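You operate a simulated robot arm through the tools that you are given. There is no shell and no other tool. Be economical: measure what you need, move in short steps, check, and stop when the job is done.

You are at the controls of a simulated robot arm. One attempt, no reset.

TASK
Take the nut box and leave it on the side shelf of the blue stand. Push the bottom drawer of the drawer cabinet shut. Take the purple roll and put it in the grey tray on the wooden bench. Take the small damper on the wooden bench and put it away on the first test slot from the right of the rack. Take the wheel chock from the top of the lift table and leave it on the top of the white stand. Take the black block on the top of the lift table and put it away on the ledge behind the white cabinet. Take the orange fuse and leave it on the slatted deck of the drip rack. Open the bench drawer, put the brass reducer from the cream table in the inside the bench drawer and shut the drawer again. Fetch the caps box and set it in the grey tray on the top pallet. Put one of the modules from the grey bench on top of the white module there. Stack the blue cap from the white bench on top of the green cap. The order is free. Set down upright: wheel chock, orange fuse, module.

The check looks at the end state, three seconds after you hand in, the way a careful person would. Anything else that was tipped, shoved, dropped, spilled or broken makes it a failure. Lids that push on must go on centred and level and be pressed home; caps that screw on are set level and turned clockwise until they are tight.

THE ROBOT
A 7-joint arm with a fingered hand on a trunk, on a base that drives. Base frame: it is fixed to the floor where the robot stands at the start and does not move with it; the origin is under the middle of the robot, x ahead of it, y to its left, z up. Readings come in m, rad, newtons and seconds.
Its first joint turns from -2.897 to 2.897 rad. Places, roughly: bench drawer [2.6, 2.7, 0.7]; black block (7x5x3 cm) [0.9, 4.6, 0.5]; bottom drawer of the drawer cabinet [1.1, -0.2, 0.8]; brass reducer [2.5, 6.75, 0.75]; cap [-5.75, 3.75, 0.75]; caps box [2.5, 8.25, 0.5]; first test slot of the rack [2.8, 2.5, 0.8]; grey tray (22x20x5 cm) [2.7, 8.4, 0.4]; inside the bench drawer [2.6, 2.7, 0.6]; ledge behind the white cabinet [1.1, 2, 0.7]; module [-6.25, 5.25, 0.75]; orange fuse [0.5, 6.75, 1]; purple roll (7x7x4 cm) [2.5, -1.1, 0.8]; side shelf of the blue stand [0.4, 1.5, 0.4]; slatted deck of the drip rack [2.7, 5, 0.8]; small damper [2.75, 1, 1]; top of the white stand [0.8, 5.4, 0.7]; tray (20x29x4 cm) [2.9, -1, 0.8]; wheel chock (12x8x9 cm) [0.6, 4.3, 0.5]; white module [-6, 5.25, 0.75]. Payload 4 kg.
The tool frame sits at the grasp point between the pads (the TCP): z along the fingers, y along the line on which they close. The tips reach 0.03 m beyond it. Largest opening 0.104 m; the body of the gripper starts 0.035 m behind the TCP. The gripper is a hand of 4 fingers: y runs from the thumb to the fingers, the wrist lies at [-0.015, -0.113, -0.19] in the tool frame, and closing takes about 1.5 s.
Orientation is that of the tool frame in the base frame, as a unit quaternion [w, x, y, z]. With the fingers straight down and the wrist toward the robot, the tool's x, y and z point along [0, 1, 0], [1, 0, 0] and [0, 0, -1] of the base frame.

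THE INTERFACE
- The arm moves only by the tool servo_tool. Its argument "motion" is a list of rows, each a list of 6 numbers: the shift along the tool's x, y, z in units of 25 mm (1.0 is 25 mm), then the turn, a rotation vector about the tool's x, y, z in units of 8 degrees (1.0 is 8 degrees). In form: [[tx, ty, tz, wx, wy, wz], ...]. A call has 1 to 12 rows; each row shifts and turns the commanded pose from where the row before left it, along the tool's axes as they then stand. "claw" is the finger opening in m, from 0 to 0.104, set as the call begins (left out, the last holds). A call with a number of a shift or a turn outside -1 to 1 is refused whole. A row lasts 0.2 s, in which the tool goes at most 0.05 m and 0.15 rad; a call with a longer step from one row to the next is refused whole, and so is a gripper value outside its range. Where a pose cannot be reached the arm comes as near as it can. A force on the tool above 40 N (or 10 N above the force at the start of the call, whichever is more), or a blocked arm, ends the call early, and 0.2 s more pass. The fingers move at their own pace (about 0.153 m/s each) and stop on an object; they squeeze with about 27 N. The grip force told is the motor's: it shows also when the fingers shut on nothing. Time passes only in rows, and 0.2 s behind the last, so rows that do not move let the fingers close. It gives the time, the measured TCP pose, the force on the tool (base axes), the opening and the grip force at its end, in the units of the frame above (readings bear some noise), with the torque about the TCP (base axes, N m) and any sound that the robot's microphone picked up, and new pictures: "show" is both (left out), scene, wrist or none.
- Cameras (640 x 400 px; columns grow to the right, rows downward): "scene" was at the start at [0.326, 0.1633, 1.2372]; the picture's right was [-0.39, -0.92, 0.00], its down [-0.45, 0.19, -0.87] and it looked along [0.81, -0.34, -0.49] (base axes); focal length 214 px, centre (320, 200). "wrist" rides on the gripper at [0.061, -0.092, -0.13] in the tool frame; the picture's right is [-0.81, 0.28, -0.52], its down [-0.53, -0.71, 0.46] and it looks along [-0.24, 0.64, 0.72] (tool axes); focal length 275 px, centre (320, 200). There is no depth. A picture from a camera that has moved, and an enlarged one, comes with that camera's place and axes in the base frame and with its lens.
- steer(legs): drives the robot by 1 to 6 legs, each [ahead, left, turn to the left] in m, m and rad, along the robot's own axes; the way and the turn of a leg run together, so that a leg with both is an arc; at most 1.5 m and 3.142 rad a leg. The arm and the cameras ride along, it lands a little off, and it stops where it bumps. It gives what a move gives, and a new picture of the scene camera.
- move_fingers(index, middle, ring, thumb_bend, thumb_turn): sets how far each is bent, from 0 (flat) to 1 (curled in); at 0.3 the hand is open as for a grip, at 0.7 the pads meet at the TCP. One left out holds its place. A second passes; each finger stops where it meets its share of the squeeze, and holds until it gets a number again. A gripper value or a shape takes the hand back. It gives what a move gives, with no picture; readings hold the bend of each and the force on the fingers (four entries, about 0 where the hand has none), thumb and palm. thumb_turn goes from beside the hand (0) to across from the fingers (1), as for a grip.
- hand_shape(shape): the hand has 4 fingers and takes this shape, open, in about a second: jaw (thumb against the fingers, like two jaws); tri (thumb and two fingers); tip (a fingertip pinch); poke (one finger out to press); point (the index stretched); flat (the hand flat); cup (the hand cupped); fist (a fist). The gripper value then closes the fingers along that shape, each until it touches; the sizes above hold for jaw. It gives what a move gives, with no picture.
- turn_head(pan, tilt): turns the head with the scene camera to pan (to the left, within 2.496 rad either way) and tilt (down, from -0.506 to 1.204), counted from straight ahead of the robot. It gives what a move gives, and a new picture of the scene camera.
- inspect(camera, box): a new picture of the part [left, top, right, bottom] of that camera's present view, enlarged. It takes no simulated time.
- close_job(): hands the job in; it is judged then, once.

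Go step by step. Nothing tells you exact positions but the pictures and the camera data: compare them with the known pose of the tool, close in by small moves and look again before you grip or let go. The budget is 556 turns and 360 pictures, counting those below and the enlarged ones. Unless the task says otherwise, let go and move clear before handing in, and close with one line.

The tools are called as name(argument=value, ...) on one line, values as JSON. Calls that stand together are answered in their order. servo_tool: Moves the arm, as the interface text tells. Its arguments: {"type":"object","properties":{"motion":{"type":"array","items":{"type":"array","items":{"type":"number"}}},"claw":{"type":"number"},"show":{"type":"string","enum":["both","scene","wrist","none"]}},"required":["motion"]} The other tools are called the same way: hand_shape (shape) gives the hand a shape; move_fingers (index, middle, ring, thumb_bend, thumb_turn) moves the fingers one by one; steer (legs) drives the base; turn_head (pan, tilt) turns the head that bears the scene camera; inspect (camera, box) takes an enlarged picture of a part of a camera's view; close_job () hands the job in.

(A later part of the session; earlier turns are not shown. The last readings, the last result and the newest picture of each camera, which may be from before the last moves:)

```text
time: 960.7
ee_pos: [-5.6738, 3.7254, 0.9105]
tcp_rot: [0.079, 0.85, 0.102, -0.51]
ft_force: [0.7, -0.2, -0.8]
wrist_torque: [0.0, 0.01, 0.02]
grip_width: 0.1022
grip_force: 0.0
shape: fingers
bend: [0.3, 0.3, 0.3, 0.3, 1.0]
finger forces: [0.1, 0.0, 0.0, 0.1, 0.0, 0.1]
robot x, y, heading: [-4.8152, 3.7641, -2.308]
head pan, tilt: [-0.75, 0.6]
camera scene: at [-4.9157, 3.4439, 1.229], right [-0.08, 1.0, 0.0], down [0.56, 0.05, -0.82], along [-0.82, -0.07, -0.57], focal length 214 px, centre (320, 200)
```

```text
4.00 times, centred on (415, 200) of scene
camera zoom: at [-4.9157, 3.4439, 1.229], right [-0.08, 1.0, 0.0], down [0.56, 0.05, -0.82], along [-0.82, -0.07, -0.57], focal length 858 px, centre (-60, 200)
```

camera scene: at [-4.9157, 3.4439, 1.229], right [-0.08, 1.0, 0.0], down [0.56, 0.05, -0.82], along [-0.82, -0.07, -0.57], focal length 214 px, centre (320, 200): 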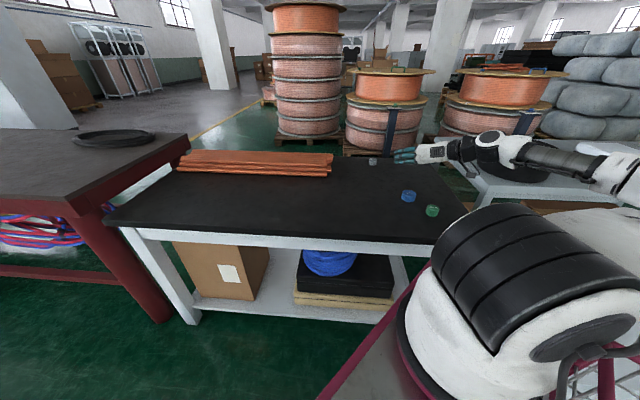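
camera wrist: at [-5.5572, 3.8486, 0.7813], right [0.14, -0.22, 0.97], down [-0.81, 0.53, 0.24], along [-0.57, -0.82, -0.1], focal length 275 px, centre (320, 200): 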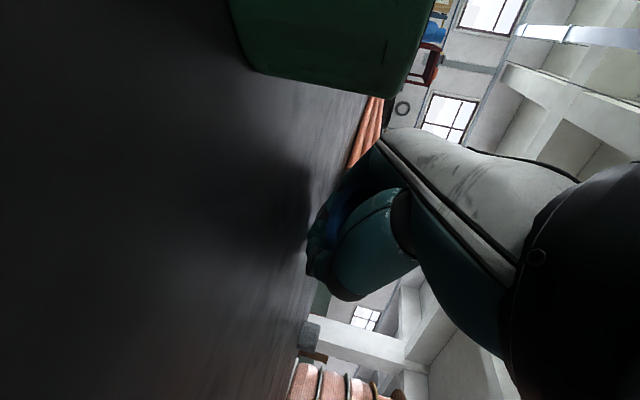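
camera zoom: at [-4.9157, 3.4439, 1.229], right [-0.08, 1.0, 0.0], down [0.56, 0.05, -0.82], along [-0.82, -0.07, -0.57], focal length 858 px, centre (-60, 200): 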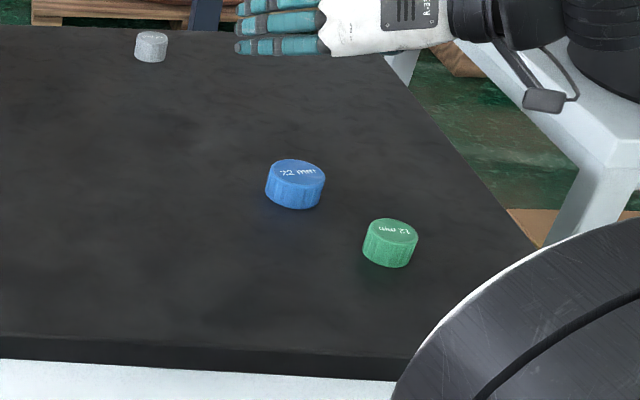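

The blue cap now stands upright. I level the hand again over it, this time to grip with middle, ring and thumb only.

servo_tool(motion=[[0, 0, 0, 0, 0.95, 0], [0, 0, 0, 0, 0.95, 0], [0, 0, 0, 0, 0.95, 0], [0, 0, 0, 0, 0.95, 0], [0, 0, 0, 0, 0.95, 0], [0, 0, 0, 0, 0.95, 0], [0, 0, 0, 0, 0.95, 0], [0, 0, 0, 0, 0.95, 0], [1, 0.2, 0, 0, 0, 0], [1, 0.2, 0, 0, 0, 0]], show="wrist")

```text
time: 962.9
ee_pos: [-5.6222, 3.7283, 0.9102]
tcp_rot: [0.016, 0.992, 0.129, -0.011]
ft_force: [-1.1, 0.0, 0.5]
wrist_torque: [0.02, -0.01, 0.02]
grip_width: 0.1025
grip_force: 0.0
shape: fingers
bend: [0.3, 0.3, 0.3, 0.3, 1.0]
finger forces: [0.1, 0.0, 0.1, 0.0, 0.1, 0.0]
robot x, y, heading: [-4.8168, 3.7675, -2.303]
head pan, tilt: [-0.75, 0.6]
camera wrist: at [-5.5864, 3.8381, 1.0358], right [-0.71, -0.45, 0.54], down [-0.7, 0.54, -0.46], along [-0.08, -0.71, -0.7], focal length 275 px, centre (320, 200)
```

wrist: 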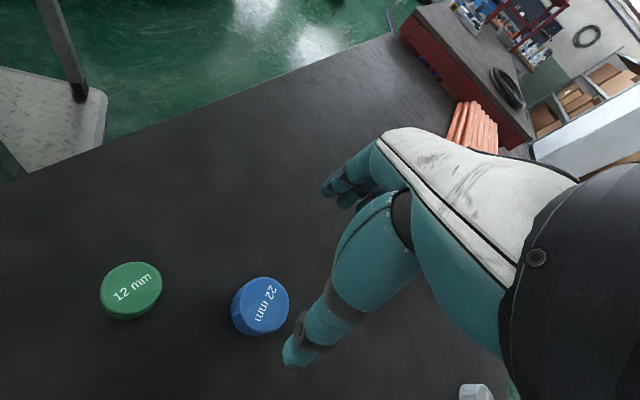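

servo_tool(motion=[[0, -0.33, 0.9, 0, 0, 0], [0, 0, 0.9, 0, 0, 0], [0, 0, 0.9, 0, 0, 0], [0, 0, 0.9, 0, 0, 0], [0, 0, 0.8, 0, 0, 0], [0, 0, 0.25, 0, 0, 0]], show="none")

move_fingers(middle=0.75, ring=0.75, thumb_bend=0.8)

move_fingers(middle=0.75, ring=0.75, thumb_bend=0.8)

```text
time: 964.3
ee_pos: [-5.6266, 3.7319, 0.7936]
tcp_rot: [0.016, 0.991, 0.129, -0.01]
ft_force: [0.5, 0.3, 0.7]
wrist_torque: [-0.04, 0.01, -0.03]
grip_width: 0.1022
grip_force: 0.1
shape: fingers
bend: [0.3, 0.3, 0.3, 0.3, 1.0]
finger forces: [0.0, 0.0, 0.0, 0.1, 0.0, 0.0]
robot x, y, heading: [-4.8168, 3.7646, -2.304]
head pan, tilt: [-0.75, 0.6]
```

```text
time: 965.3
ee_pos: [-5.6264, 3.7325, 0.7947]
tcp_rot: [0.017, 0.992, 0.128, -0.011]
ft_force: [0.2, -0.1, 2.9]
wrist_torque: [0.06, 0.01, 0.06]
grip_width: 0.0782
grip_force: 19.2
shape: fingers
bend: [0.3, 0.57, 0.65, 0.55, 0.98]
finger forces: [0.0, 10.1, 9.1, 0.0, 19.4, 0.0]
robot x, y, heading: [-4.8178, 3.7672, -2.305]
head pan, tilt: [-0.75, 0.6]
```

```text
time: 966.3
ee_pos: [-5.6269, 3.7313, 0.794]
tcp_rot: [0.016, 0.992, 0.129, -0.01]
ft_force: [-1.0, 0.3, 4.0]
wrist_torque: [0.02, 0.0, 0.04]
grip_width: 0.0776
grip_force: 19.1
shape: fingers
bend: [0.3, 0.59, 0.65, 0.54, 0.99]
finger forces: [0.0, 11.1, 8.9, 0.0, 19.0, 0.0]
robot x, y, heading: [-4.8181, 3.7644, -2.303]
head pan, tilt: [-0.75, 0.6]
```

A balanced three-finger grip. I lift, move over the green cap and look.

servo_tool(motion=[[0, 0, -0.6, 0, 0, 0], [0, 0, -0.9, 0, 0, 0], [0, 0, -0.9, 0, 0, 0], [0, 0, -0.9, 0, 0, 0], [0.97, -0.4, 0, 0, 0, 0], [0.97, -0.4, 0, 0, 0, 0], [0.97, -0.4, 0, 0, 0, 0], [0.97, -0.4, 0, 0, 0, 0]], show="wrist")

```text
time: 968.1
ee_pos: [-5.542, 3.7968, 0.8736]
tcp_rot: [0.017, 0.992, 0.128, -0.009]
ft_force: [0.8, 0.3, -0.3]
wrist_torque: [0.0, -0.02, 0.02]
grip_width: 0.0776
grip_force: 18.5
shape: fingers
bend: [0.3, 0.59, 0.65, 0.55, 0.98]
finger forces: [0.0, 9.5, 8.7, 0.0, 18.3, 0.1]
robot x, y, heading: [-4.812, 3.7653, -2.302]
head pan, tilt: [-0.75, 0.6]
camera wrist: at [-5.5043, 3.9067, 0.9986], right [-0.7, -0.45, 0.55], down [-0.7, 0.54, -0.46], along [-0.08, -0.71, -0.7], focal length 275 px, centre (320, 200)
```

wrist: 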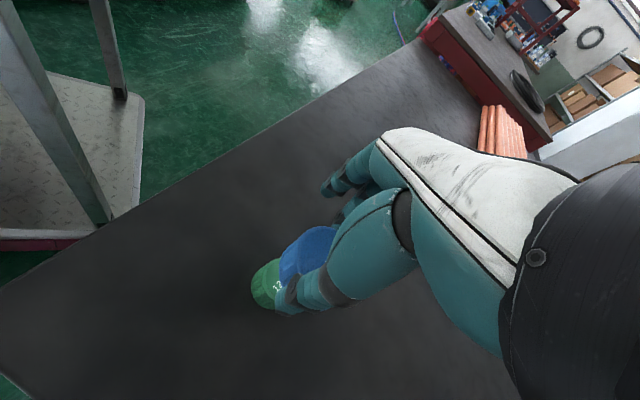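

Aligned within a few mm. I correct slightly and lower to contact.

servo_tool(motion=[[0.12, 0.16, 0.8, 0, 0, 0], [0, 0, 0.6, 0, 0, 0], [0, 0, 0.25, 0, 0, 0], [0, 0, 0.2, 0, 0, 0], [0, 0, 0.2, 0, 0, 0], [0, 0, 0.2, 0, 0, 0], [0, 0, 0.2, 0, 0, 0]], show="wrist")

```text
time: 969.7
ee_pos: [-5.5421, 3.7915, 0.8163]
tcp_rot: [0.016, 0.992, 0.128, -0.013]
ft_force: [2.5, 0.8, 23.2]
wrist_torque: [-0.08, 0.12, 0.05]
grip_width: 0.0777
grip_force: 24.2
shape: fingers
bend: [0.3, 0.59, 0.65, 0.56, 0.97]
finger forces: [0.0, 15.7, 10.5, 0.1, 22.6, 0.1]
robot x, y, heading: [-4.8189, 3.7628, -2.304]
head pan, tilt: [-0.75, 0.6]
stopped in row 7: the force on the tool passed its limit (the readings are from after the stop); the commanded pose is now the measured one
camera wrist: at [-5.5028, 3.9022, 0.9418], right [-0.7, -0.45, 0.55], down [-0.71, 0.54, -0.46], along [-0.09, -0.71, -0.7], focal length 275 px, centre (320, 200)
```

wrist: 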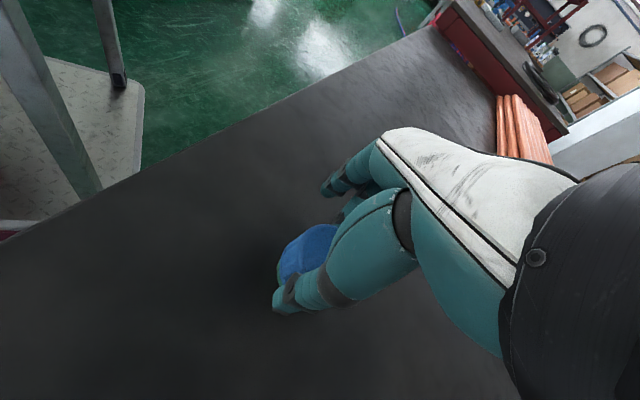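

The blue cap sits on the green one. I open all gripping fingers together and rise.

servo_tool(motion=[[0, 0, -0.05, 0, 0, 0]], show="none")

move_fingers(middle=0.3, ring=0.3, thumb_bend=0.3)

servo_tool(motion=[[0, 0, -0.4, 0, 0, 0], [0, 0, -0.8, 0, 0, 0], [0, 0, -1, 0, 0, 0], [0, 0, -1, 0, 0, 0], [0, 0, -1, 0, 0, 0], [0, 0, -1, 0, 0, 0]], show="wrist")

```text
time: 970.1
ee_pos: [-5.5415, 3.7927, 0.8173]
tcp_rot: [0.016, 0.992, 0.128, -0.012]
ft_force: [1.9, -1.1, 16.6]
wrist_torque: [-0.04, 0.12, 0.02]
grip_width: 0.0773
grip_force: 22.9
shape: fingers
bend: [0.3, 0.59, 0.65, 0.56, 0.97]
finger forces: [0.0, 13.1, 11.0, 0.0, 21.7, 0.1]
robot x, y, heading: [-4.8186, 3.7674, -2.304]
head pan, tilt: [-0.75, 0.6]
```

```text
time: 971.1
ee_pos: [-5.5419, 3.7926, 0.8163]
tcp_rot: [0.016, 0.992, 0.128, -0.011]
ft_force: [0.5, 0.5, -0.2]
wrist_torque: [-0.03, 0.02, -0.01]
grip_width: 0.1023
grip_force: 0.1
shape: fingers
bend: [0.3, 0.3, 0.3, 0.3, 1.0]
finger forces: [0.0, 0.0, 0.0, 0.0, 0.1, 0.1]
robot x, y, heading: [-4.8173, 3.7653, -2.304]
head pan, tilt: [-0.75, 0.6]
```

```text
time: 972.5
ee_pos: [-5.5377, 3.7967, 0.9472]
tcp_rot: [0.017, 0.992, 0.127, -0.011]
ft_force: [-0.1, -0.7, 0.1]
wrist_torque: [0.0, 0.03, 0.02]
grip_width: 0.1022
grip_force: 0.1
shape: fingers
bend: [0.3, 0.3, 0.3, 0.3, 1.0]
finger forces: [0.0, 0.0, 0.0, 0.0, 0.0, 0.0]
robot x, y, heading: [-4.8182, 3.762, -2.31]
head pan, tilt: [-0.75, 0.6]
camera wrist: at [-5.4997, 3.9063, 1.0719], right [-0.7, -0.45, 0.55], down [-0.7, 0.54, -0.46], along [-0.08, -0.71, -0.7], focal length 275 px, centre (320, 200)
```

wrist: 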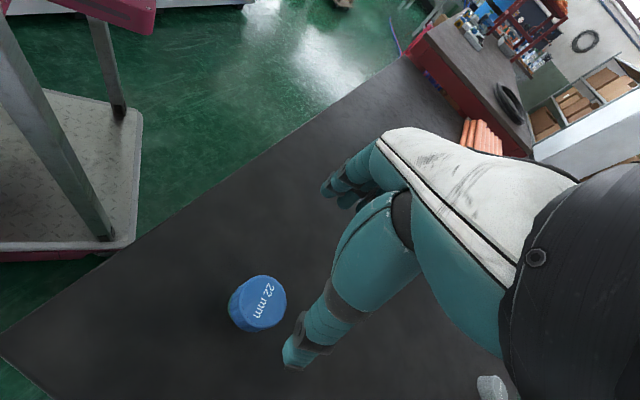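

The blue cap is on the green cap. Only the nut box remains. I bring the arm to carry pose and drive back.

servo_tool(motion=[[0, 0, -1, 0, 0, 0], [0, 0.5, -1, 0, 0, 0], [0.1, 1, -1, 0, 0, 0], [0.1, 1, -1, 0, 0, 0], [0.1, 1, -1, 0, 0, 0], [0.1, 1, -1, 0, 0, 0], [0.1, 1, -1, 0, 0, 0], [0.1, 1, -0.5, 0, 0, 0], [0.1, 1, 0, 0, 0, 0], [0.1, 1, 0, 0, 0, 0], [0.1, 1, 0, 0, 0, 0], [0.1, 1, 0, 0, 0, 0]], claw=0.104, show="none")

servo_tool(motion=[[0.1, 1, 0, 0, 0, 0], [0.1, 1, 0, 0, 0, 0], [0.1, 1, 0, 0, 0, 0], [0.1, 1, 0, 0, 0, 0], [0.1, 1, 0, 0, 0, 0], [0.1, 1, 0, 0, 0, 1], [0.1, 1, 0, 0, 0, 1], [0, 1, 0, 0, 0, 1], [0, 0.5, 0, 0, 0, 1], [0, 0, 0, 0, 0, 1], [0, 0, 0, 0, 0, 1]], show="none")

steer(legs=[[-0.14, -0.127, 0], [-1.015, -0.216, 0], [0, 0, 2.31], [1.4, 0, 0], [0.35, 0, 0], [0, 0, -1.57]])

```text
time: 975.1
ee_pos: [-5.4438, 3.5586, 1.1404]
tcp_rot: [0.017, 0.992, 0.127, -0.011]
ft_force: [0.0, 0.0, -0.8]
wrist_torque: [0.02, 0.01, 0.01]
grip_width: 0.1036
grip_force: 0.0
shape: jaw
bend: [0.3, 0.3, 0.3, 0.3, 0.98]
finger forces: [0.1, 0.0, 0.0, 0.0, 0.0, 0.0]
robot x, y, heading: [-4.8153, 3.7631, -2.308]
head pan, tilt: [-0.75, 0.6]
```

```text
time: 977.5
ee_pos: [-5.3887, 3.3525, 1.1467]
tcp_rot: [0.021, 0.958, -0.287, -0.004]
ft_force: [-0.6, -0.1, 1.0]
wrist_torque: [0.03, 0.02, -0.01]
grip_width: 0.1038
grip_force: 0.1
shape: jaw
bend: [0.3, 0.3, 0.3, 0.3, 0.98]
finger forces: [0.0, 0.0, 0.0, 0.1, 0.0, 0.0]
robot x, y, heading: [-4.8186, 3.761, -2.304]
head pan, tilt: [-0.75, 0.6]
```

```text
time: 1001.7
ee_pos: [-2.735, 4.1468, 1.1462]
tcp_rot: [0.02, 0.998, 0.061, 0.004]
ft_force: [0.0, 1.1, -0.6]
wrist_torque: [0.02, 0.03, -0.01]
grip_width: 0.1038
grip_force: 0.1
shape: jaw
bend: [0.3, 0.3, 0.3, 0.3, 0.98]
finger forces: [0.1, 0.0, 0.0, 0.0, 0.0, 0.1]
robot x, y, heading: [-2.5679, 4.8281, -1.606]
head pan, tilt: [-0.75, 0.6]
camera scene: at [-2.4329, 4.5202, 1.229], right [-0.71, 0.71, 0.0], down [0.4, 0.4, -0.83], along [-0.58, -0.58, -0.57], focal length 214 px, centre (320, 200)
```

scene: 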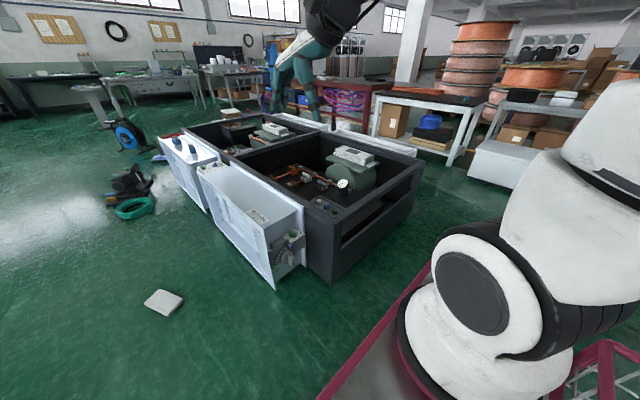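

steer(legs=[[0, 0.17, 0.036], [0.92, 0, 0], [0, 0.62, 0], [1.45, 0, 0], [1.45, 0, 0], [1.45, 0, 0]])

```text
time: 1031.0
ee_pos: [-1.8008, -1.1368, 1.1462]
tcp_rot: [0.019, 0.995, 0.101, 0.004]
ft_force: [0.6, -0.4, 0.5]
wrist_torque: [-0.02, -0.01, 0.0]
grip_width: 0.1038
grip_force: 0.1
shape: jaw
bend: [0.3, 0.3, 0.3, 0.3, 0.98]
finger forces: [0.0, 0.1, 0.0, 0.0, 0.1, 0.0]
robot x, y, heading: [-1.684, -0.4427, -1.525]
head pan, tilt: [-0.75, 0.6]
camera scene: at [-1.5302, -0.7417, 1.229], right [-0.76, 0.65, 0.0], down [0.37, 0.43, -0.83], along [-0.53, -0.63, -0.57], focal length 214 px, centre (320, 200)
```

scene: 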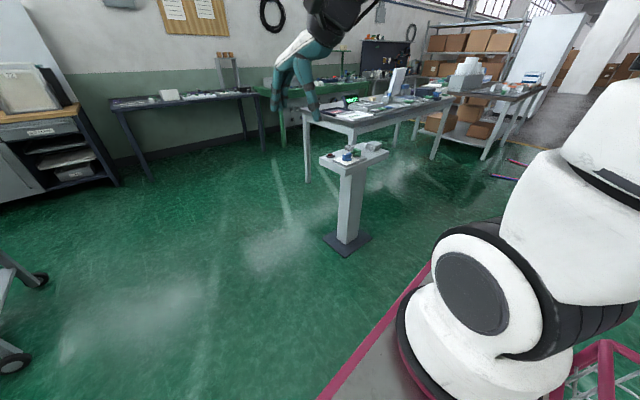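

I enlarge the pedestal and tables here, looking for a box labelled NUTS.

inspect(camera="scene", box=[250, 60, 490, 200])

```text
2.67 times, centred on (370, 130) of scene
camera zoom: at [-1.5302, -0.7417, 1.229], right [-0.76, 0.65, 0.0], down [0.37, 0.43, -0.83], along [-0.53, -0.63, -0.57], focal length 572 px, centre (187, 387)
```

zoom: 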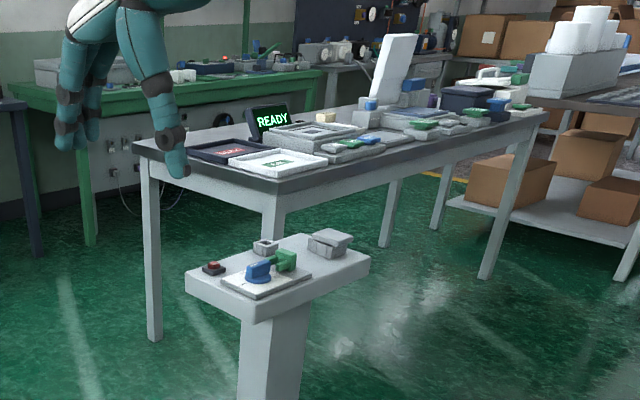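

Nothing readable as NUTS there. A wall shelf south of the wooden bench held small labelled boxes; I drive there to check.

steer(legs=[[0, 0, 1.525], [0, -0.65, 0], [1.5, 0, 0], [1.5, 0, 0], [0.2, -0.3, 0]])

turn_head(pan=-0.25, tilt=0.15)

```text
time: 1054.5
ee_pos: [2.2232, -1.4963, 1.1471]
tcp_rot: [0.011, 0.637, 0.771, 0.017]
ft_force: [-0.2, 0.2, 0.7]
wrist_torque: [0.04, 0.0, -0.01]
grip_width: 0.1037
grip_force: 0.0
shape: jaw
bend: [0.3, 0.3, 0.3, 0.3, 0.98]
finger forces: [0.0, 0.0, 0.0, 0.1, 0.0, 0.1]
robot x, y, heading: [1.5269, -1.3692, 0.032]
head pan, tilt: [-0.75, 0.6]
camera scene: at [1.8319, -1.2245, 1.229], right [-0.66, -0.76, 0.0], down [-0.43, 0.37, -0.83], along [0.62, -0.54, -0.57], focal length 214 px, centre (320, 200)
```

scene: 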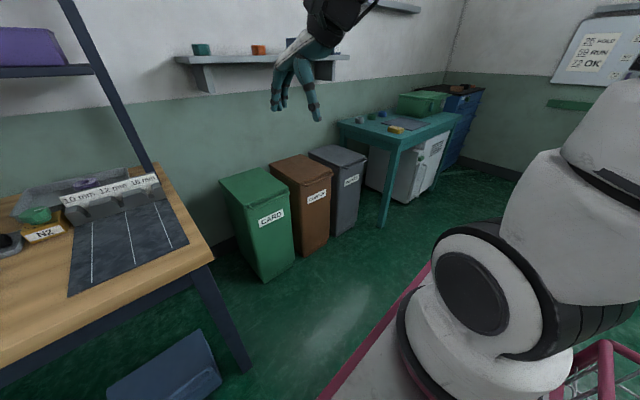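

```text
time: 1055.4
ee_pos: [2.224, -1.4956, 1.1471]
tcp_rot: [0.011, 0.636, 0.771, 0.017]
ft_force: [0.4, -0.2, -0.9]
wrist_torque: [-0.04, -0.03, 0.01]
grip_width: 0.1036
grip_force: 0.0
shape: jaw
bend: [0.3, 0.3, 0.3, 0.3, 0.98]
finger forces: [0.0, 0.1, 0.0, 0.1, 0.0, 0.0]
robot x, y, heading: [1.5277, -1.3762, 0.035]
head pan, tilt: [-0.25, 0.15]
camera scene: at [1.8558, -1.1864, 1.2704], right [-0.21, -0.98, 0.0], down [-0.15, 0.03, -0.99], along [0.97, -0.21, -0.15], focal length 214 px, centre (320, 200)
```

scene: 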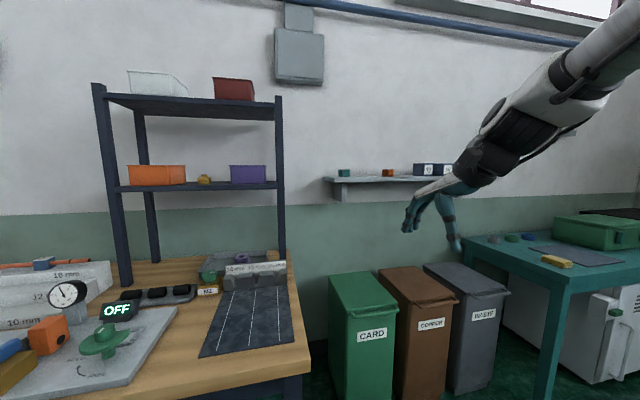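

inspect(camera="scene", box=[320, 150, 480, 200])

```text
4.00 times, centred on (400, 175) of scene
camera zoom: at [1.8558, -1.1864, 1.2704], right [-0.21, -0.98, 0.0], down [-0.15, 0.03, -0.99], along [0.97, -0.21, -0.15], focal length 858 px, centre (0, 300)
```

zoom: 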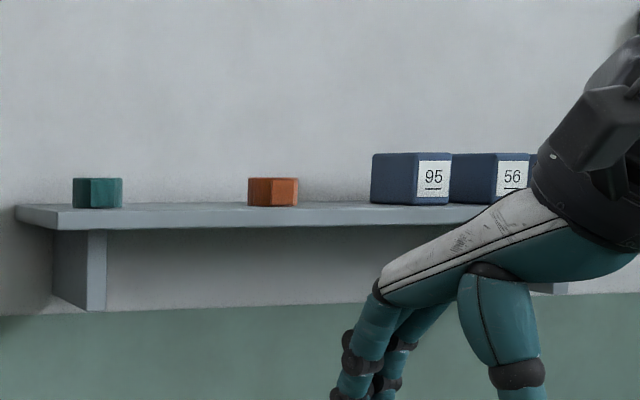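

The shelf holds hex nuts and numbered boxes, no nut box. I move along the wooden bench and look at its small boxes.

steer(legs=[[0.3, 0, -0.035], [0, 1.45, 0], [0, 0.7, 0]])

inspect(camera="scene", box=[300, 190, 620, 390])

```text
time: 1067.5
ee_pos: [2.5271, 0.5954, 1.1466]
tcp_rot: [0.011, 0.653, 0.757, 0.017]
ft_force: [0.8, -0.4, 0.1]
wrist_torque: [-0.02, -0.01, 0.03]
grip_width: 0.1038
grip_force: 0.1
shape: jaw
bend: [0.3, 0.3, 0.3, 0.3, 0.98]
finger forces: [0.1, 0.1, 0.0, 0.1, 0.1, 0.0]
robot x, y, heading: [1.8426, 0.7507, -0.013]
head pan, tilt: [-0.25, 0.15]
camera scene: at [2.1737, 0.9208, 1.2705], right [-0.25, -0.97, 0.0], down [-0.14, 0.04, -0.99], along [0.96, -0.25, -0.15], focal length 214 px, centre (320, 200)
```

scene: 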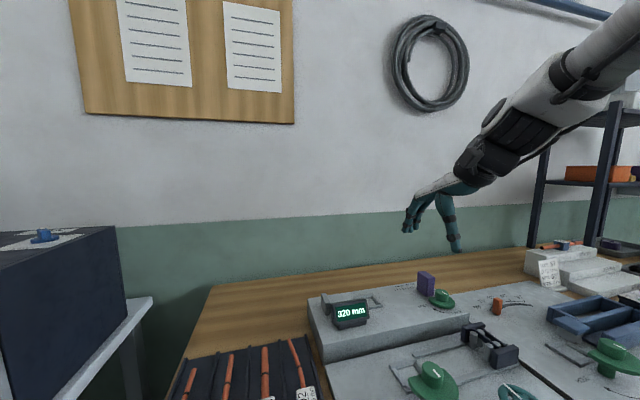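

```text
2.00 times, centred on (460, 290) of scene
camera zoom: at [2.1737, 0.9208, 1.2705], right [-0.25, -0.97, 0.0], down [-0.14, 0.04, -0.99], along [0.96, -0.25, -0.15], focal length 429 px, centre (40, 20)
```

zoom: 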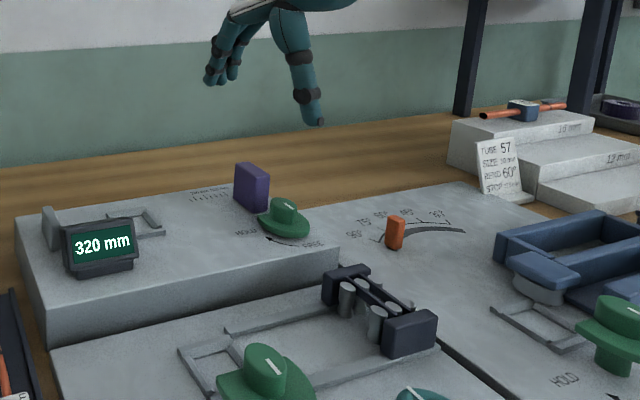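

That purple piece is just a fence. A small blue box stood alone on the north-west corner of the blue stand's top; I drive to its west side to check it.

steer(legs=[[0, 0.28, 0.013], [-1.4, 0, 0], [-0.92, 0, 0], [0, 1.4, 0]])

turn_head(pan=-0.15, tilt=0.6)

```text
time: 1087.1
ee_pos: [0.1782, 2.2587, 1.1465]
tcp_rot: [0.011, 0.646, 0.763, 0.017]
ft_force: [-0.5, -0.1, -0.8]
wrist_torque: [-0.05, 0.01, 0.03]
grip_width: 0.1036
grip_force: 0.0
shape: jaw
bend: [0.3, 0.3, 0.3, 0.3, 0.98]
finger forces: [0.0, 0.0, 0.1, 0.0, 0.1, 0.1]
robot x, y, heading: [-0.5133, 2.396, 0.01]
head pan, tilt: [-0.25, 0.15]
camera scene: at [-0.1825, 2.5772, 1.2705], right [-0.24, -0.97, 0.0], down [-0.15, 0.04, -0.99], along [0.96, -0.23, -0.15], focal length 214 px, centre (320, 200)
```

scene: 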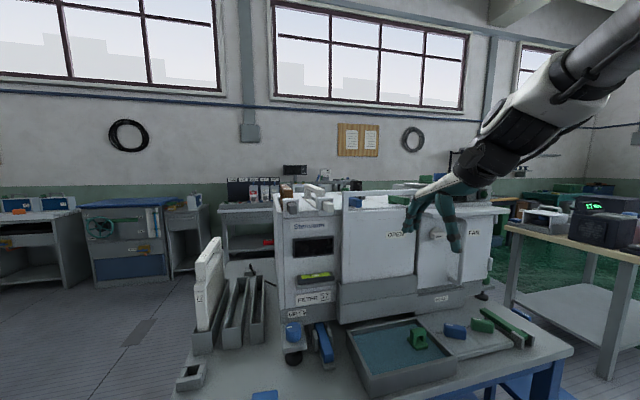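

```text
time: 1088.0
ee_pos: [0.1777, 2.257, 1.1472]
tcp_rot: [0.011, 0.646, 0.763, 0.017]
ft_force: [-0.6, -0.5, -0.8]
wrist_torque: [0.0, 0.03, 0.0]
grip_width: 0.104
grip_force: 0.1
shape: jaw
bend: [0.3, 0.3, 0.3, 0.3, 0.98]
finger forces: [0.1, 0.0, 0.0, 0.0, 0.0, 0.0]
robot x, y, heading: [-0.5114, 2.4009, 0.013]
head pan, tilt: [-0.15, 0.6]
camera scene: at [-0.185, 2.5869, 1.229], right [-0.14, -0.99, 0.0], down [-0.56, 0.08, -0.83], along [0.82, -0.12, -0.56], focal length 214 px, centre (320, 200)
```

scene: 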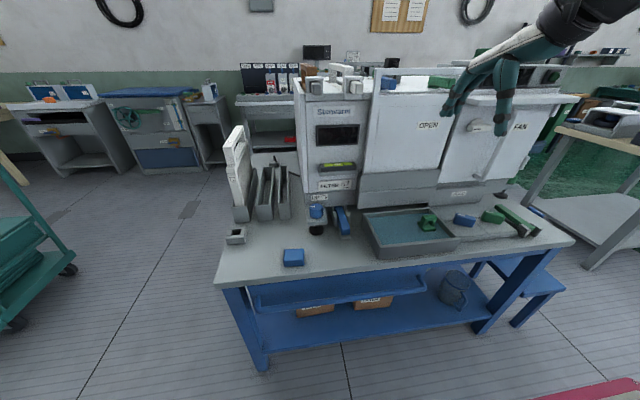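

inspect(camera="scene", box=[215, 190, 345, 275])

```text
4.71 times, centred on (280, 232) of scene
camera zoom: at [-0.185, 2.5869, 1.229], right [-0.14, -0.99, 0.0], down [-0.56, 0.08, -0.83], along [0.82, -0.12, -0.56], focal length 1009 px, centre (508, 47)
```

zoom: 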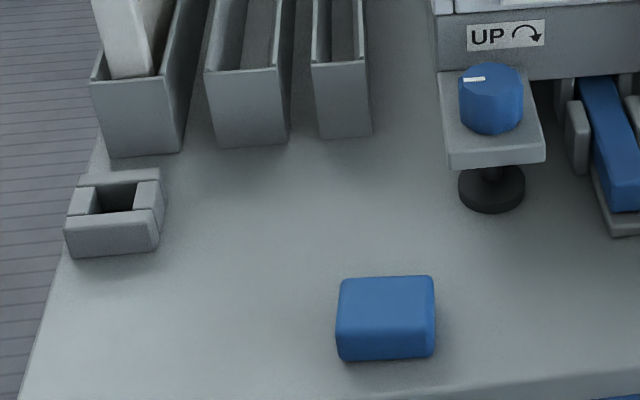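

The blue block has no label. But a brown carton stands on top of the white cabinet at its north end; I enlarge that.

inspect(camera="scene", box=[285, 50, 375, 110])

```text
6.67 times, centred on (330, 80) of scene
camera zoom: at [-0.185, 2.5869, 1.229], right [-0.14, -0.99, 0.0], down [-0.56, 0.08, -0.83], along [0.82, -0.12, -0.56], focal length 1430 px, centre (253, 1000)
```

zoom: 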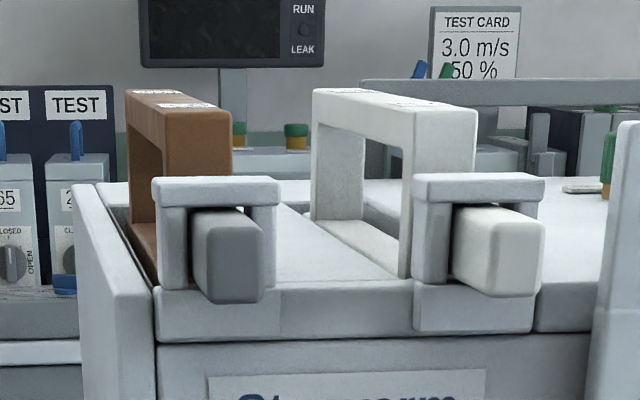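

That's only filter frames. The one loose text box I noted near the start is the small grey “12 mm” box at the front of the first table. With few pictures left, I go and take that as the nut box.

steer(legs=[[0, -1.2, -0.013], [0, -1.05, 0], [0.17, 0, 0]])

```text
time: 1100.0
ee_pos: [0.3315, 0.036, 1.1472]
tcp_rot: [0.011, 0.657, 0.754, 0.017]
ft_force: [0.2, 0.2, -0.3]
wrist_torque: [0.01, 0.03, -0.04]
grip_width: 0.1038
grip_force: 0.1
shape: jaw
bend: [0.3, 0.3, 0.3, 0.3, 0.98]
finger forces: [0.0, 0.1, 0.1, 0.1, 0.0, 0.0]
robot x, y, heading: [-0.3546, 0.1934, -0.018]
head pan, tilt: [-0.15, 0.6]
camera scene: at [-0.0226, 0.3739, 1.229], right [-0.17, -0.99, 0.0], down [-0.56, 0.09, -0.82], along [0.81, -0.14, -0.57], focal length 214 px, centre (320, 200)
```

scene: 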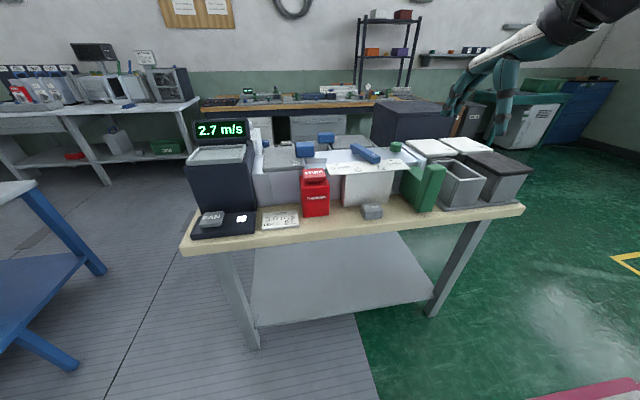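

I use one picture to read the label of the green crate under the white bench, to rule it out.

inspect(camera="scene", box=[150, 138, 186, 158])

```text
16.00 times, centred on (168, 148) of scene
camera zoom: at [-0.0226, 0.3739, 1.229], right [-0.17, -0.99, 0.0], down [-0.56, 0.09, -0.82], along [0.81, -0.14, -0.57], focal length 3432 px, centre (2752, 1032)
```

zoom: 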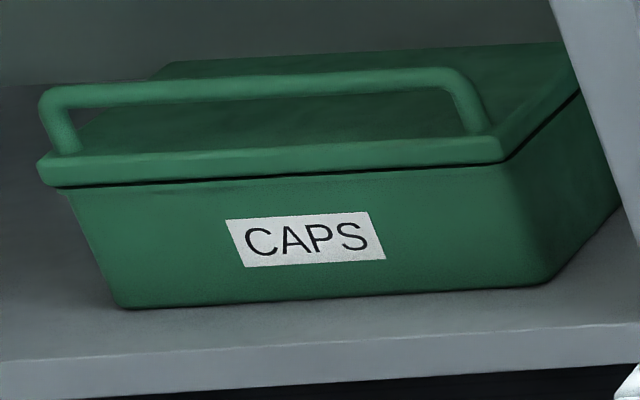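

inspect(camera="scene", box=[300, 160, 400, 225])

```text
6.15 times, centred on (350, 192) of scene
camera zoom: at [-0.0226, 0.3739, 1.229], right [-0.17, -0.99, 0.0], down [-0.56, 0.09, -0.82], along [0.81, -0.14, -0.57], focal length 1320 px, centre (135, 246)
```

zoom: 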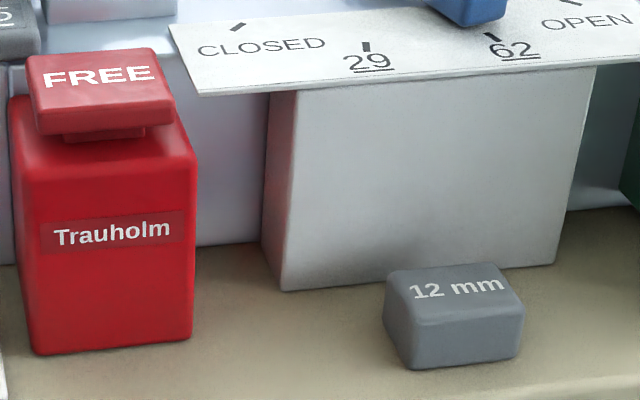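

It's a text box just like the caps box, so I take it. It stands at about [0.50, 0.113, 0.80] close before the panel; I grip it along y.

servo_tool(motion=[[0, 0, 0, 0, 0, -1], [0, 0, 0, 0, 0, -1], [0, 0, 0, 0, 0, -1], [0, 0, 0, 0, 0, -1], [0, 0, 0, 0, 0, -1], [0, 0, 0, 0, 0, -1], [0, 0, 0, 0, 0, -1], [0, 0, 0, 0, 0, -1], [0, 0, 0, 0, 0, -1], [0, 0, 0, 0, 0, -1], [0, 0, 0, 0, 0, -0.3]], claw=0.104, show="none")

servo_tool(motion=[[-0.94, 0.44, 0, 0, 0, 0], [-0.94, 0.44, 0, 0, 0, 0], [-0.94, 0.44, 0, 0, 0, 0], [-0.94, 0.44, 0, 0, 0, 0], [-0.94, 0.44, 0, 0, 0, 0], [-0.94, 0.44, 0, 0, 0, 0], [-0.9, 0.44, 0, 0, 0, 0], [0, 0, 1, 0, 0, 0], [0, 0, 1, 0, 0, 0], [0, 0, 1, 0, 0, 0], [0, 0, 1, 0, 0, 0], [0, 0, 1, 0, 0, 0]], show="none")

servo_tool(motion=[[0, 0, 1, 0, 0, 0], [0, 0, 1, 0, 0, 0], [0, 0, 1, 0, 0, 0]], show="wrist")

```text
time: 1102.4
ee_pos: [0.3315, 0.0352, 1.147]
tcp_rot: [0.02, -0.003, 1.0, 0.004]
ft_force: [0.1, 0.0, -0.4]
wrist_torque: [0.03, -0.06, 0.0]
grip_width: 0.1036
grip_force: 0.1
shape: jaw
bend: [0.3, 0.3, 0.3, 0.3, 0.98]
finger forces: [0.0, 0.1, 0.1, 0.1, 0.1, 0.1]
robot x, y, heading: [-0.3556, 0.1915, -0.014]
head pan, tilt: [-0.15, 0.6]
```

```text
time: 1105.0
ee_pos: [0.4982, 0.114, 1.0299]
tcp_rot: [0.02, 0.0, 1.0, 0.005]
ft_force: [-0.1, -0.5, 0.8]
wrist_torque: [-0.03, -0.02, -0.01]
grip_width: 0.1036
grip_force: 0.1
shape: jaw
bend: [0.3, 0.3, 0.3, 0.3, 0.98]
finger forces: [0.0, 0.0, 0.0, 0.0, 0.1, 0.1]
robot x, y, heading: [-0.3555, 0.1956, -0.018]
head pan, tilt: [-0.15, 0.6]
```

```text
time: 1105.8
ee_pos: [0.5004, 0.1139, 0.9558]
tcp_rot: [0.02, -0.002, 1.0, 0.005]
ft_force: [-0.1, 0.4, 0.0]
wrist_torque: [-0.02, -0.01, 0.0]
grip_width: 0.1037
grip_force: 0.0
shape: jaw
bend: [0.3, 0.3, 0.3, 0.3, 0.98]
finger forces: [0.0, 0.1, 0.0, 0.0, 0.0, 0.0]
robot x, y, heading: [-0.3568, 0.1946, -0.02]
head pan, tilt: [-0.15, 0.6]
camera wrist: at [0.4342, 0.0231, 1.0817], right [0.79, 0.27, 0.55], down [0.55, -0.71, -0.44], along [0.27, 0.65, -0.71], focal length 275 px, centre (320, 200)
```

wrist: 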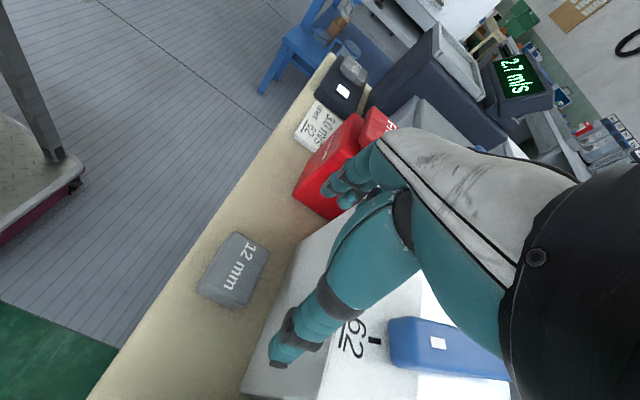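

The box is 3 cm nearer than estimated. I shift and descend.

servo_tool(motion=[[0.6, 0.25, 0, 0, 0, 0], [0.6, 0.2, 0.5, 0, 0, 0], [0, 0, 1, 0, 0, 0], [0, 0, 1, 0, 0, 0], [0, 0, 1, 0, 0, 0], [0, 0, 0.5, 0, 0, 0]], show="wrist")

```text
time: 1107.2
ee_pos: [0.4755, 0.1262, 0.8532]
tcp_rot: [0.019, -0.002, 1.0, 0.005]
ft_force: [-0.1, 0.4, 0.4]
wrist_torque: [-0.04, -0.06, -0.02]
grip_width: 0.1037
grip_force: 0.1
shape: jaw
bend: [0.3, 0.3, 0.3, 0.3, 0.98]
finger forces: [0.0, 0.0, 0.1, 0.1, 0.0, 0.0]
robot x, y, heading: [-0.3562, 0.1943, -0.014]
head pan, tilt: [-0.15, 0.6]
camera wrist: at [0.4089, 0.0346, 0.9787], right [0.79, 0.27, 0.55], down [0.55, -0.71, -0.44], along [0.27, 0.65, -0.71], focal length 275 px, centre (320, 200)
```

wrist: 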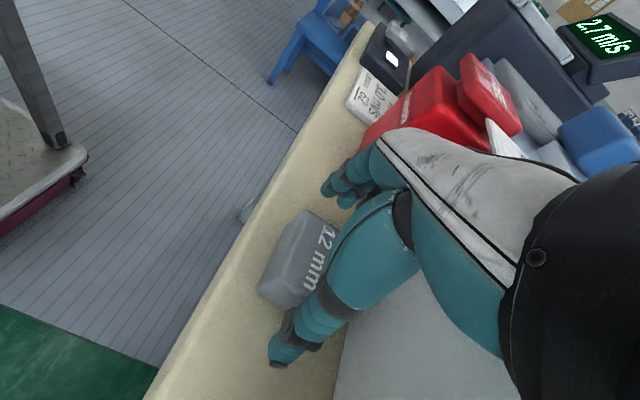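

Aligned. I go down gently and close.

servo_tool(motion=[[0, 0, 0.5, 0, 0, 0], [0, 0, 0.4, 0, 0, 0], [0, 0, 0.3, 0, 0, 0], [0, 0, 0.2, 0, 0, 0], [0, 0, 0.2, 0, 0, 0]], show="none")

servo_tool(motion=[[0, 0, 0, 0, 0, 0], [0, 0, 0, 0, 0, 0], [0, 0, 0, 0, 0, 0], [0, 0, 0, 0, 0, 0], [0, 0, 0, 0, 0, 0], [0, 0, 0, 0, 0, 0], [0, 0, 0, 0, 0, 0], [0, 0, 0, 0, 0, 0]], claw=0.03, show="none")

servo_tool(motion=[[0, 0, -0.6, 0, 0, 0], [0, 0, -1, 0, 0, 0], [0, 0, -1, 0, 0, 0], [0, 0, -1, 0, 0, 0], [0.5, 0, -1, 0, 0, 0], [1, 0, -1, 0, 0, 0], [1, 0, -1, 0, 0, 0], [1, 0, -1, 0, 0, 0], [1, 0, -1, 0, 0, 0], [1, 0, -1, 0, 0, 0]], show="none")

```text
time: 1108.1
ee_pos: [0.479, 0.1276, 0.828]
tcp_rot: [0.023, -0.001, 1.0, 0.007]
ft_force: [-3.5, -3.4, 24.4]
wrist_torque: [1.12, 0.0, 0.09]
grip_width: 0.1022
grip_force: 0.0
shape: jaw
bend: [0.3, 0.3, 0.3, 0.29, 0.97]
finger forces: [0.5, 21.3, 0.0, 0.0, 2.3, 0.1]
robot x, y, heading: [-0.3539, 0.1929, -0.017]
head pan, tilt: [-0.15, 0.6]
stopped in row 4: the force on the tool passed its limit (the readings are from after the stop); the commanded pose is now the measured one
```

```text
time: 1108.5
ee_pos: [0.4811, 0.1273, 0.8315]
tcp_rot: [0.026, -0.001, 1.0, 0.007]
ft_force: [1.0, -3.5, 33.4]
wrist_torque: [-0.87, -0.03, -0.1]
grip_width: 0.0545
grip_force: 27.0
shape: jaw
bend: [0.74, 0.44, 0.46, 0.67, 1.0]
finger forces: [17.7, 9.7, 0.0, 0.0, 47.4, 0.0]
robot x, y, heading: [-0.3532, 0.1935, -0.019]
head pan, tilt: [-0.15, 0.6]
stopped in row 2: the force on the tool passed its limit (the readings are from after the stop); the commanded pose is now the measured one
```

```text
time: 1110.7
ee_pos: [0.3305, 0.1236, 1.0602]
tcp_rot: [0.023, -0.002, 1.0, 0.007]
ft_force: [-0.2, -0.9, -0.8]
wrist_torque: [0.05, 0.01, -0.01]
grip_width: 0.0547
grip_force: 26.2
shape: jaw
bend: [0.74, 0.44, 0.46, 0.68, 1.0]
finger forces: [14.6, 9.4, 0.1, 0.0, 24.0, 0.0]
robot x, y, heading: [-0.3554, 0.1966, -0.019]
head pan, tilt: [-0.15, 0.6]
```

Held. I drive to the west side of the blue stand's side shelf; the drive picture will show the free space.

steer(legs=[[-0.07, 0, 0.019], [0, 1.22, 0]])

```text
time: 1117.5
ee_pos: [0.2644, 1.3475, 1.0593]
tcp_rot: [0.023, -0.007, 1.0, 0.007]
ft_force: [-0.7, 0.5, -1.5]
wrist_torque: [0.02, -0.01, -0.01]
grip_width: 0.0545
grip_force: 27.3
shape: jaw
bend: [0.74, 0.44, 0.46, 0.68, 1.0]
finger forces: [14.6, 9.4, 0.0, 0.0, 24.1, 0.1]
robot x, y, heading: [-0.4224, 1.4052, -0.003]
head pan, tilt: [-0.15, 0.6]
camera scene: at [-0.0919, 1.5923, 1.229], right [-0.15, -0.99, 0.0], down [-0.56, 0.09, -0.82], along [0.82, -0.13, -0.57], focal length 214 px, centre (320, 200)
```

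scene: 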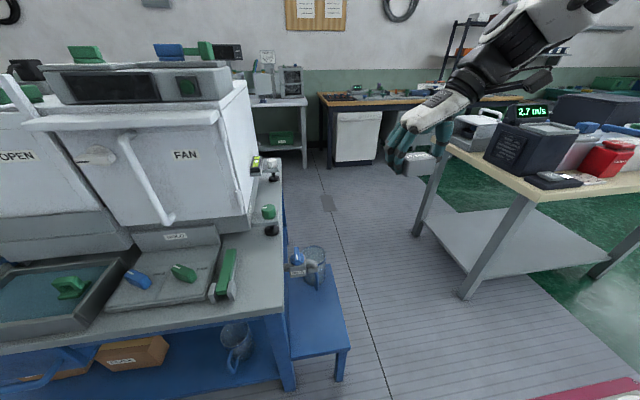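

The shelf is free at its west part, around [0.31, 1.53]. I move over it and descend.

servo_tool(motion=[[-0.25, 1, 0, 0, 0, 0], [-0.25, 1, 0, 0, 0, 0], [-0.25, 1, 0, 0, 0, 0], [-0.25, 1, 0, 0, 0, 0], [-0.25, 1, 0, 0, 0, 0], [-0.25, 1, 0, 0, 0, 0], [-0.25, 1, 0, 0, 0, 0], [0, 0, 1, 0, 0, 0], [0, 0, 1, 0, 0, 0], [0, 0, 1, 0, 0, 0], [0, 0, 1, 0, 0, 0], [0, 0, 1, 0, 0, 0]], show="none")

servo_tool(motion=[[0, 0, 1, 0, 0, 0], [0, 0, 1, 0, 0, 0], [0, 0, 1, 0, 0, 0], [0, 0, 1, 0, 0, 0], [0, 0, 1, 0, 0, 0], [0, 0, 1, 0, 0, 0], [0, 0, 1, 0, 0, 0], [0, 0, 1, 0, 0, 0], [0, 0, 1, 0, 0, 0], [0, 0, 1, 0, 0, 0], [0, 0, 1, 0, 0, 0], [0, 0, 1, 0, 0, 0]], show="none")

```text
time: 1120.1
ee_pos: [0.3119, 1.5261, 0.9396]
tcp_rot: [0.023, -0.008, 1.0, 0.008]
ft_force: [-0.3, 0.4, -1.4]
wrist_torque: [-0.02, -0.06, 0.0]
grip_width: 0.0545
grip_force: 27.1
shape: jaw
bend: [0.74, 0.44, 0.46, 0.68, 1.0]
finger forces: [14.5, 9.4, 0.0, 0.0, 23.8, 0.0]
robot x, y, heading: [-0.4241, 1.4099, -0.004]
head pan, tilt: [-0.15, 0.6]
```

```text
time: 1122.7
ee_pos: [0.3259, 1.5305, 0.6401]
tcp_rot: [0.023, -0.008, 1.0, 0.006]
ft_force: [0.0, -0.2, -0.6]
wrist_torque: [-0.02, 0.05, -0.02]
grip_width: 0.0545
grip_force: 26.5
shape: jaw
bend: [0.74, 0.44, 0.46, 0.68, 1.0]
finger forces: [14.5, 9.4, 0.0, 0.1, 24.0, 0.0]
robot x, y, heading: [-0.4229, 1.4101, -0.003]
head pan, tilt: [-0.15, 0.6]
```

servo_tool(motion=[[0.3, -0.2, 1, 0, 0, 0], [0.3, 0, 1, 0, 0, 0], [0, 0, 1, 0, 0, 0]], show="wrist")

```text
time: 1123.5
ee_pos: [0.3136, 1.5247, 0.5624]
tcp_rot: [0.024, -0.009, 1.0, 0.007]
ft_force: [1.2, -0.1, -0.5]
wrist_torque: [0.01, 0.04, 0.0]
grip_width: 0.0542
grip_force: 27.1
shape: jaw
bend: [0.74, 0.44, 0.46, 0.68, 1.0]
finger forces: [14.5, 9.4, 0.0, 0.0, 23.9, 0.1]
robot x, y, heading: [-0.4226, 1.4084, -0.004]
head pan, tilt: [-0.15, 0.6]
camera wrist: at [0.2478, 1.4319, 0.6881], right [0.78, 0.28, 0.56], down [0.56, -0.7, -0.44], along [0.27, 0.66, -0.7], focal length 275 px, centre (320, 200)
```

wrist: 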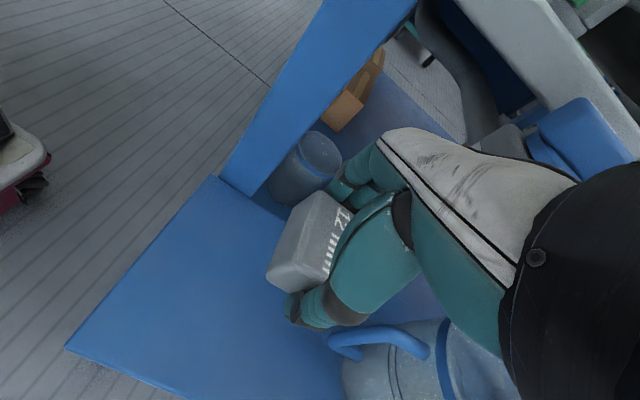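

I move 3 cm away from the jug's handle and lower to contact.

servo_tool(motion=[[0.6, 0, 0.3, 0, 0, 0], [0.6, 0, 0.5, 0, 0, 0], [0, 0, 0.9, 0, 0, 0], [0, 0, 0.7, 0, 0, 0], [0, 0, 0.3, 0, 0, 0], [0, 0, 0.3, 0, 0, 0], [0, 0, 0.3, 0, 0, 0], [0, 0, 0.3, 0, 0, 0], [0, 0, 0.3, 0, 0, 0], [0, 0, 0.3, 0, 0, 0], [0, 0, 0.3, 0, 0, 0], [0, 0, 0.3, 0, 0, 0]], show="none")

```text
time: 1126.1
ee_pos: [0.2885, 1.5251, 0.4429]
tcp_rot: [0.023, -0.008, 1.0, 0.007]
ft_force: [-0.8, 0.2, -1.0]
wrist_torque: [-0.03, 0.03, -0.05]
grip_width: 0.0545
grip_force: 26.7
shape: jaw
bend: [0.74, 0.44, 0.46, 0.68, 1.0]
finger forces: [14.6, 9.4, 0.1, 0.1, 23.9, 0.1]
robot x, y, heading: [-0.4198, 1.4096, -0.007]
head pan, tilt: [-0.15, 0.6]
```

servo_tool(motion=[[0, 0, 0.25, 0, 0, 0], [0, 0, 0.25, 0, 0, 0], [0, 0, 0.25, 0, 0, 0], [0, 0, 0.25, 0, 0, 0], [0, 0, 0.25, 0, 0, 0], [0, 0, 0.25, 0, 0, 0], [0, 0, 0.25, 0, 0, 0], [0, 0, 0.25, 0, 0, 0]], show="none")

```text
time: 1127.5
ee_pos: [0.2924, 1.5272, 0.4117]
tcp_rot: [0.025, -0.007, 1.0, 0.008]
ft_force: [-2.1, -4.5, 17.7]
wrist_torque: [-0.77, 0.05, -0.03]
grip_width: 0.0532
grip_force: 27.4
shape: jaw
bend: [0.74, 0.45, 0.46, 0.69, 1.0]
finger forces: [12.5, 8.3, 0.0, 0.0, 37.1, 0.0]
robot x, y, heading: [-0.4194, 1.4057, -0.005]
head pan, tilt: [-0.15, 0.6]
stopped in row 6: the force on the tool passed its limit (the readings are from after the stop); the commanded pose is now the measured one
```

Contact with the shelf. I ease off, open all fingers together and rise.

servo_tool(motion=[[0, 0, -0.05, 0, 0, 0]], show="none")

move_fingers(index=0.3, middle=0.3, ring=0.3, thumb_bend=0.4)

servo_tool(motion=[[0, 0, -0.4, 0, 0, 0], [0, 0, -0.8, 0, 0, 0], [0, 0, -1, 0, 0, 0], [0, 0, -1, 0, 0, 0], [0, 0, -1, 0, 0, 0], [0, 0, -1, 0, 0, 0], [0, 0, -1, 0, 0, 0]], show="wrist")

```text
time: 1127.9
ee_pos: [0.2923, 1.5285, 0.4112]
tcp_rot: [0.024, -0.007, 1.0, 0.009]
ft_force: [0.3, -2.6, 3.8]
wrist_torque: [-0.16, -0.03, -0.01]
grip_width: 0.0533
grip_force: 27.3
shape: jaw
bend: [0.74, 0.45, 0.46, 0.69, 1.0]
finger forces: [14.0, 9.7, 0.0, 0.1, 27.7, 0.1]
robot x, y, heading: [-0.4198, 1.4117, -0.005]
head pan, tilt: [-0.15, 0.6]
```

```text
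time: 1128.9
ee_pos: [0.2922, 1.5281, 0.4114]
tcp_rot: [0.025, -0.008, 1.0, 0.009]
ft_force: [-3.0, 0.8, 28.0]
wrist_torque: [1.2, 0.42, 0.13]
grip_width: 0.0692
grip_force: 13.8
shape: fingers
bend: [0.46, 0.3, 0.3, 0.4, 1.0]
finger forces: [27.8, 0.0, 0.0, 0.1, 0.1, 0.0]
robot x, y, heading: [-0.4198, 1.4062, -0.006]
head pan, tilt: [-0.15, 0.6]
```

```text
time: 1130.5
ee_pos: [0.2839, 1.524, 0.5674]
tcp_rot: [0.025, -0.007, 1.0, 0.008]
ft_force: [-0.2, 0.1, 0.8]
wrist_torque: [0.01, -0.01, -0.02]
grip_width: 0.0614
grip_force: 0.0
shape: fingers
bend: [0.53, 0.3, 0.3, 0.4, 1.0]
finger forces: [0.1, 0.0, 0.0, 0.1, 0.1, 0.0]
robot x, y, heading: [-0.4195, 1.4116, -0.006]
head pan, tilt: [-0.15, 0.6]
camera wrist: at [0.2178, 1.431, 0.6923], right [0.78, 0.28, 0.56], down [0.56, -0.7, -0.44], along [0.27, 0.66, -0.7], focal length 275 px, centre (320, 200)
```

wrist: 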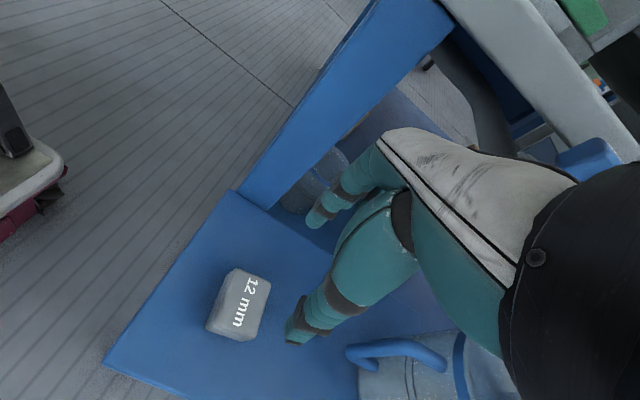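

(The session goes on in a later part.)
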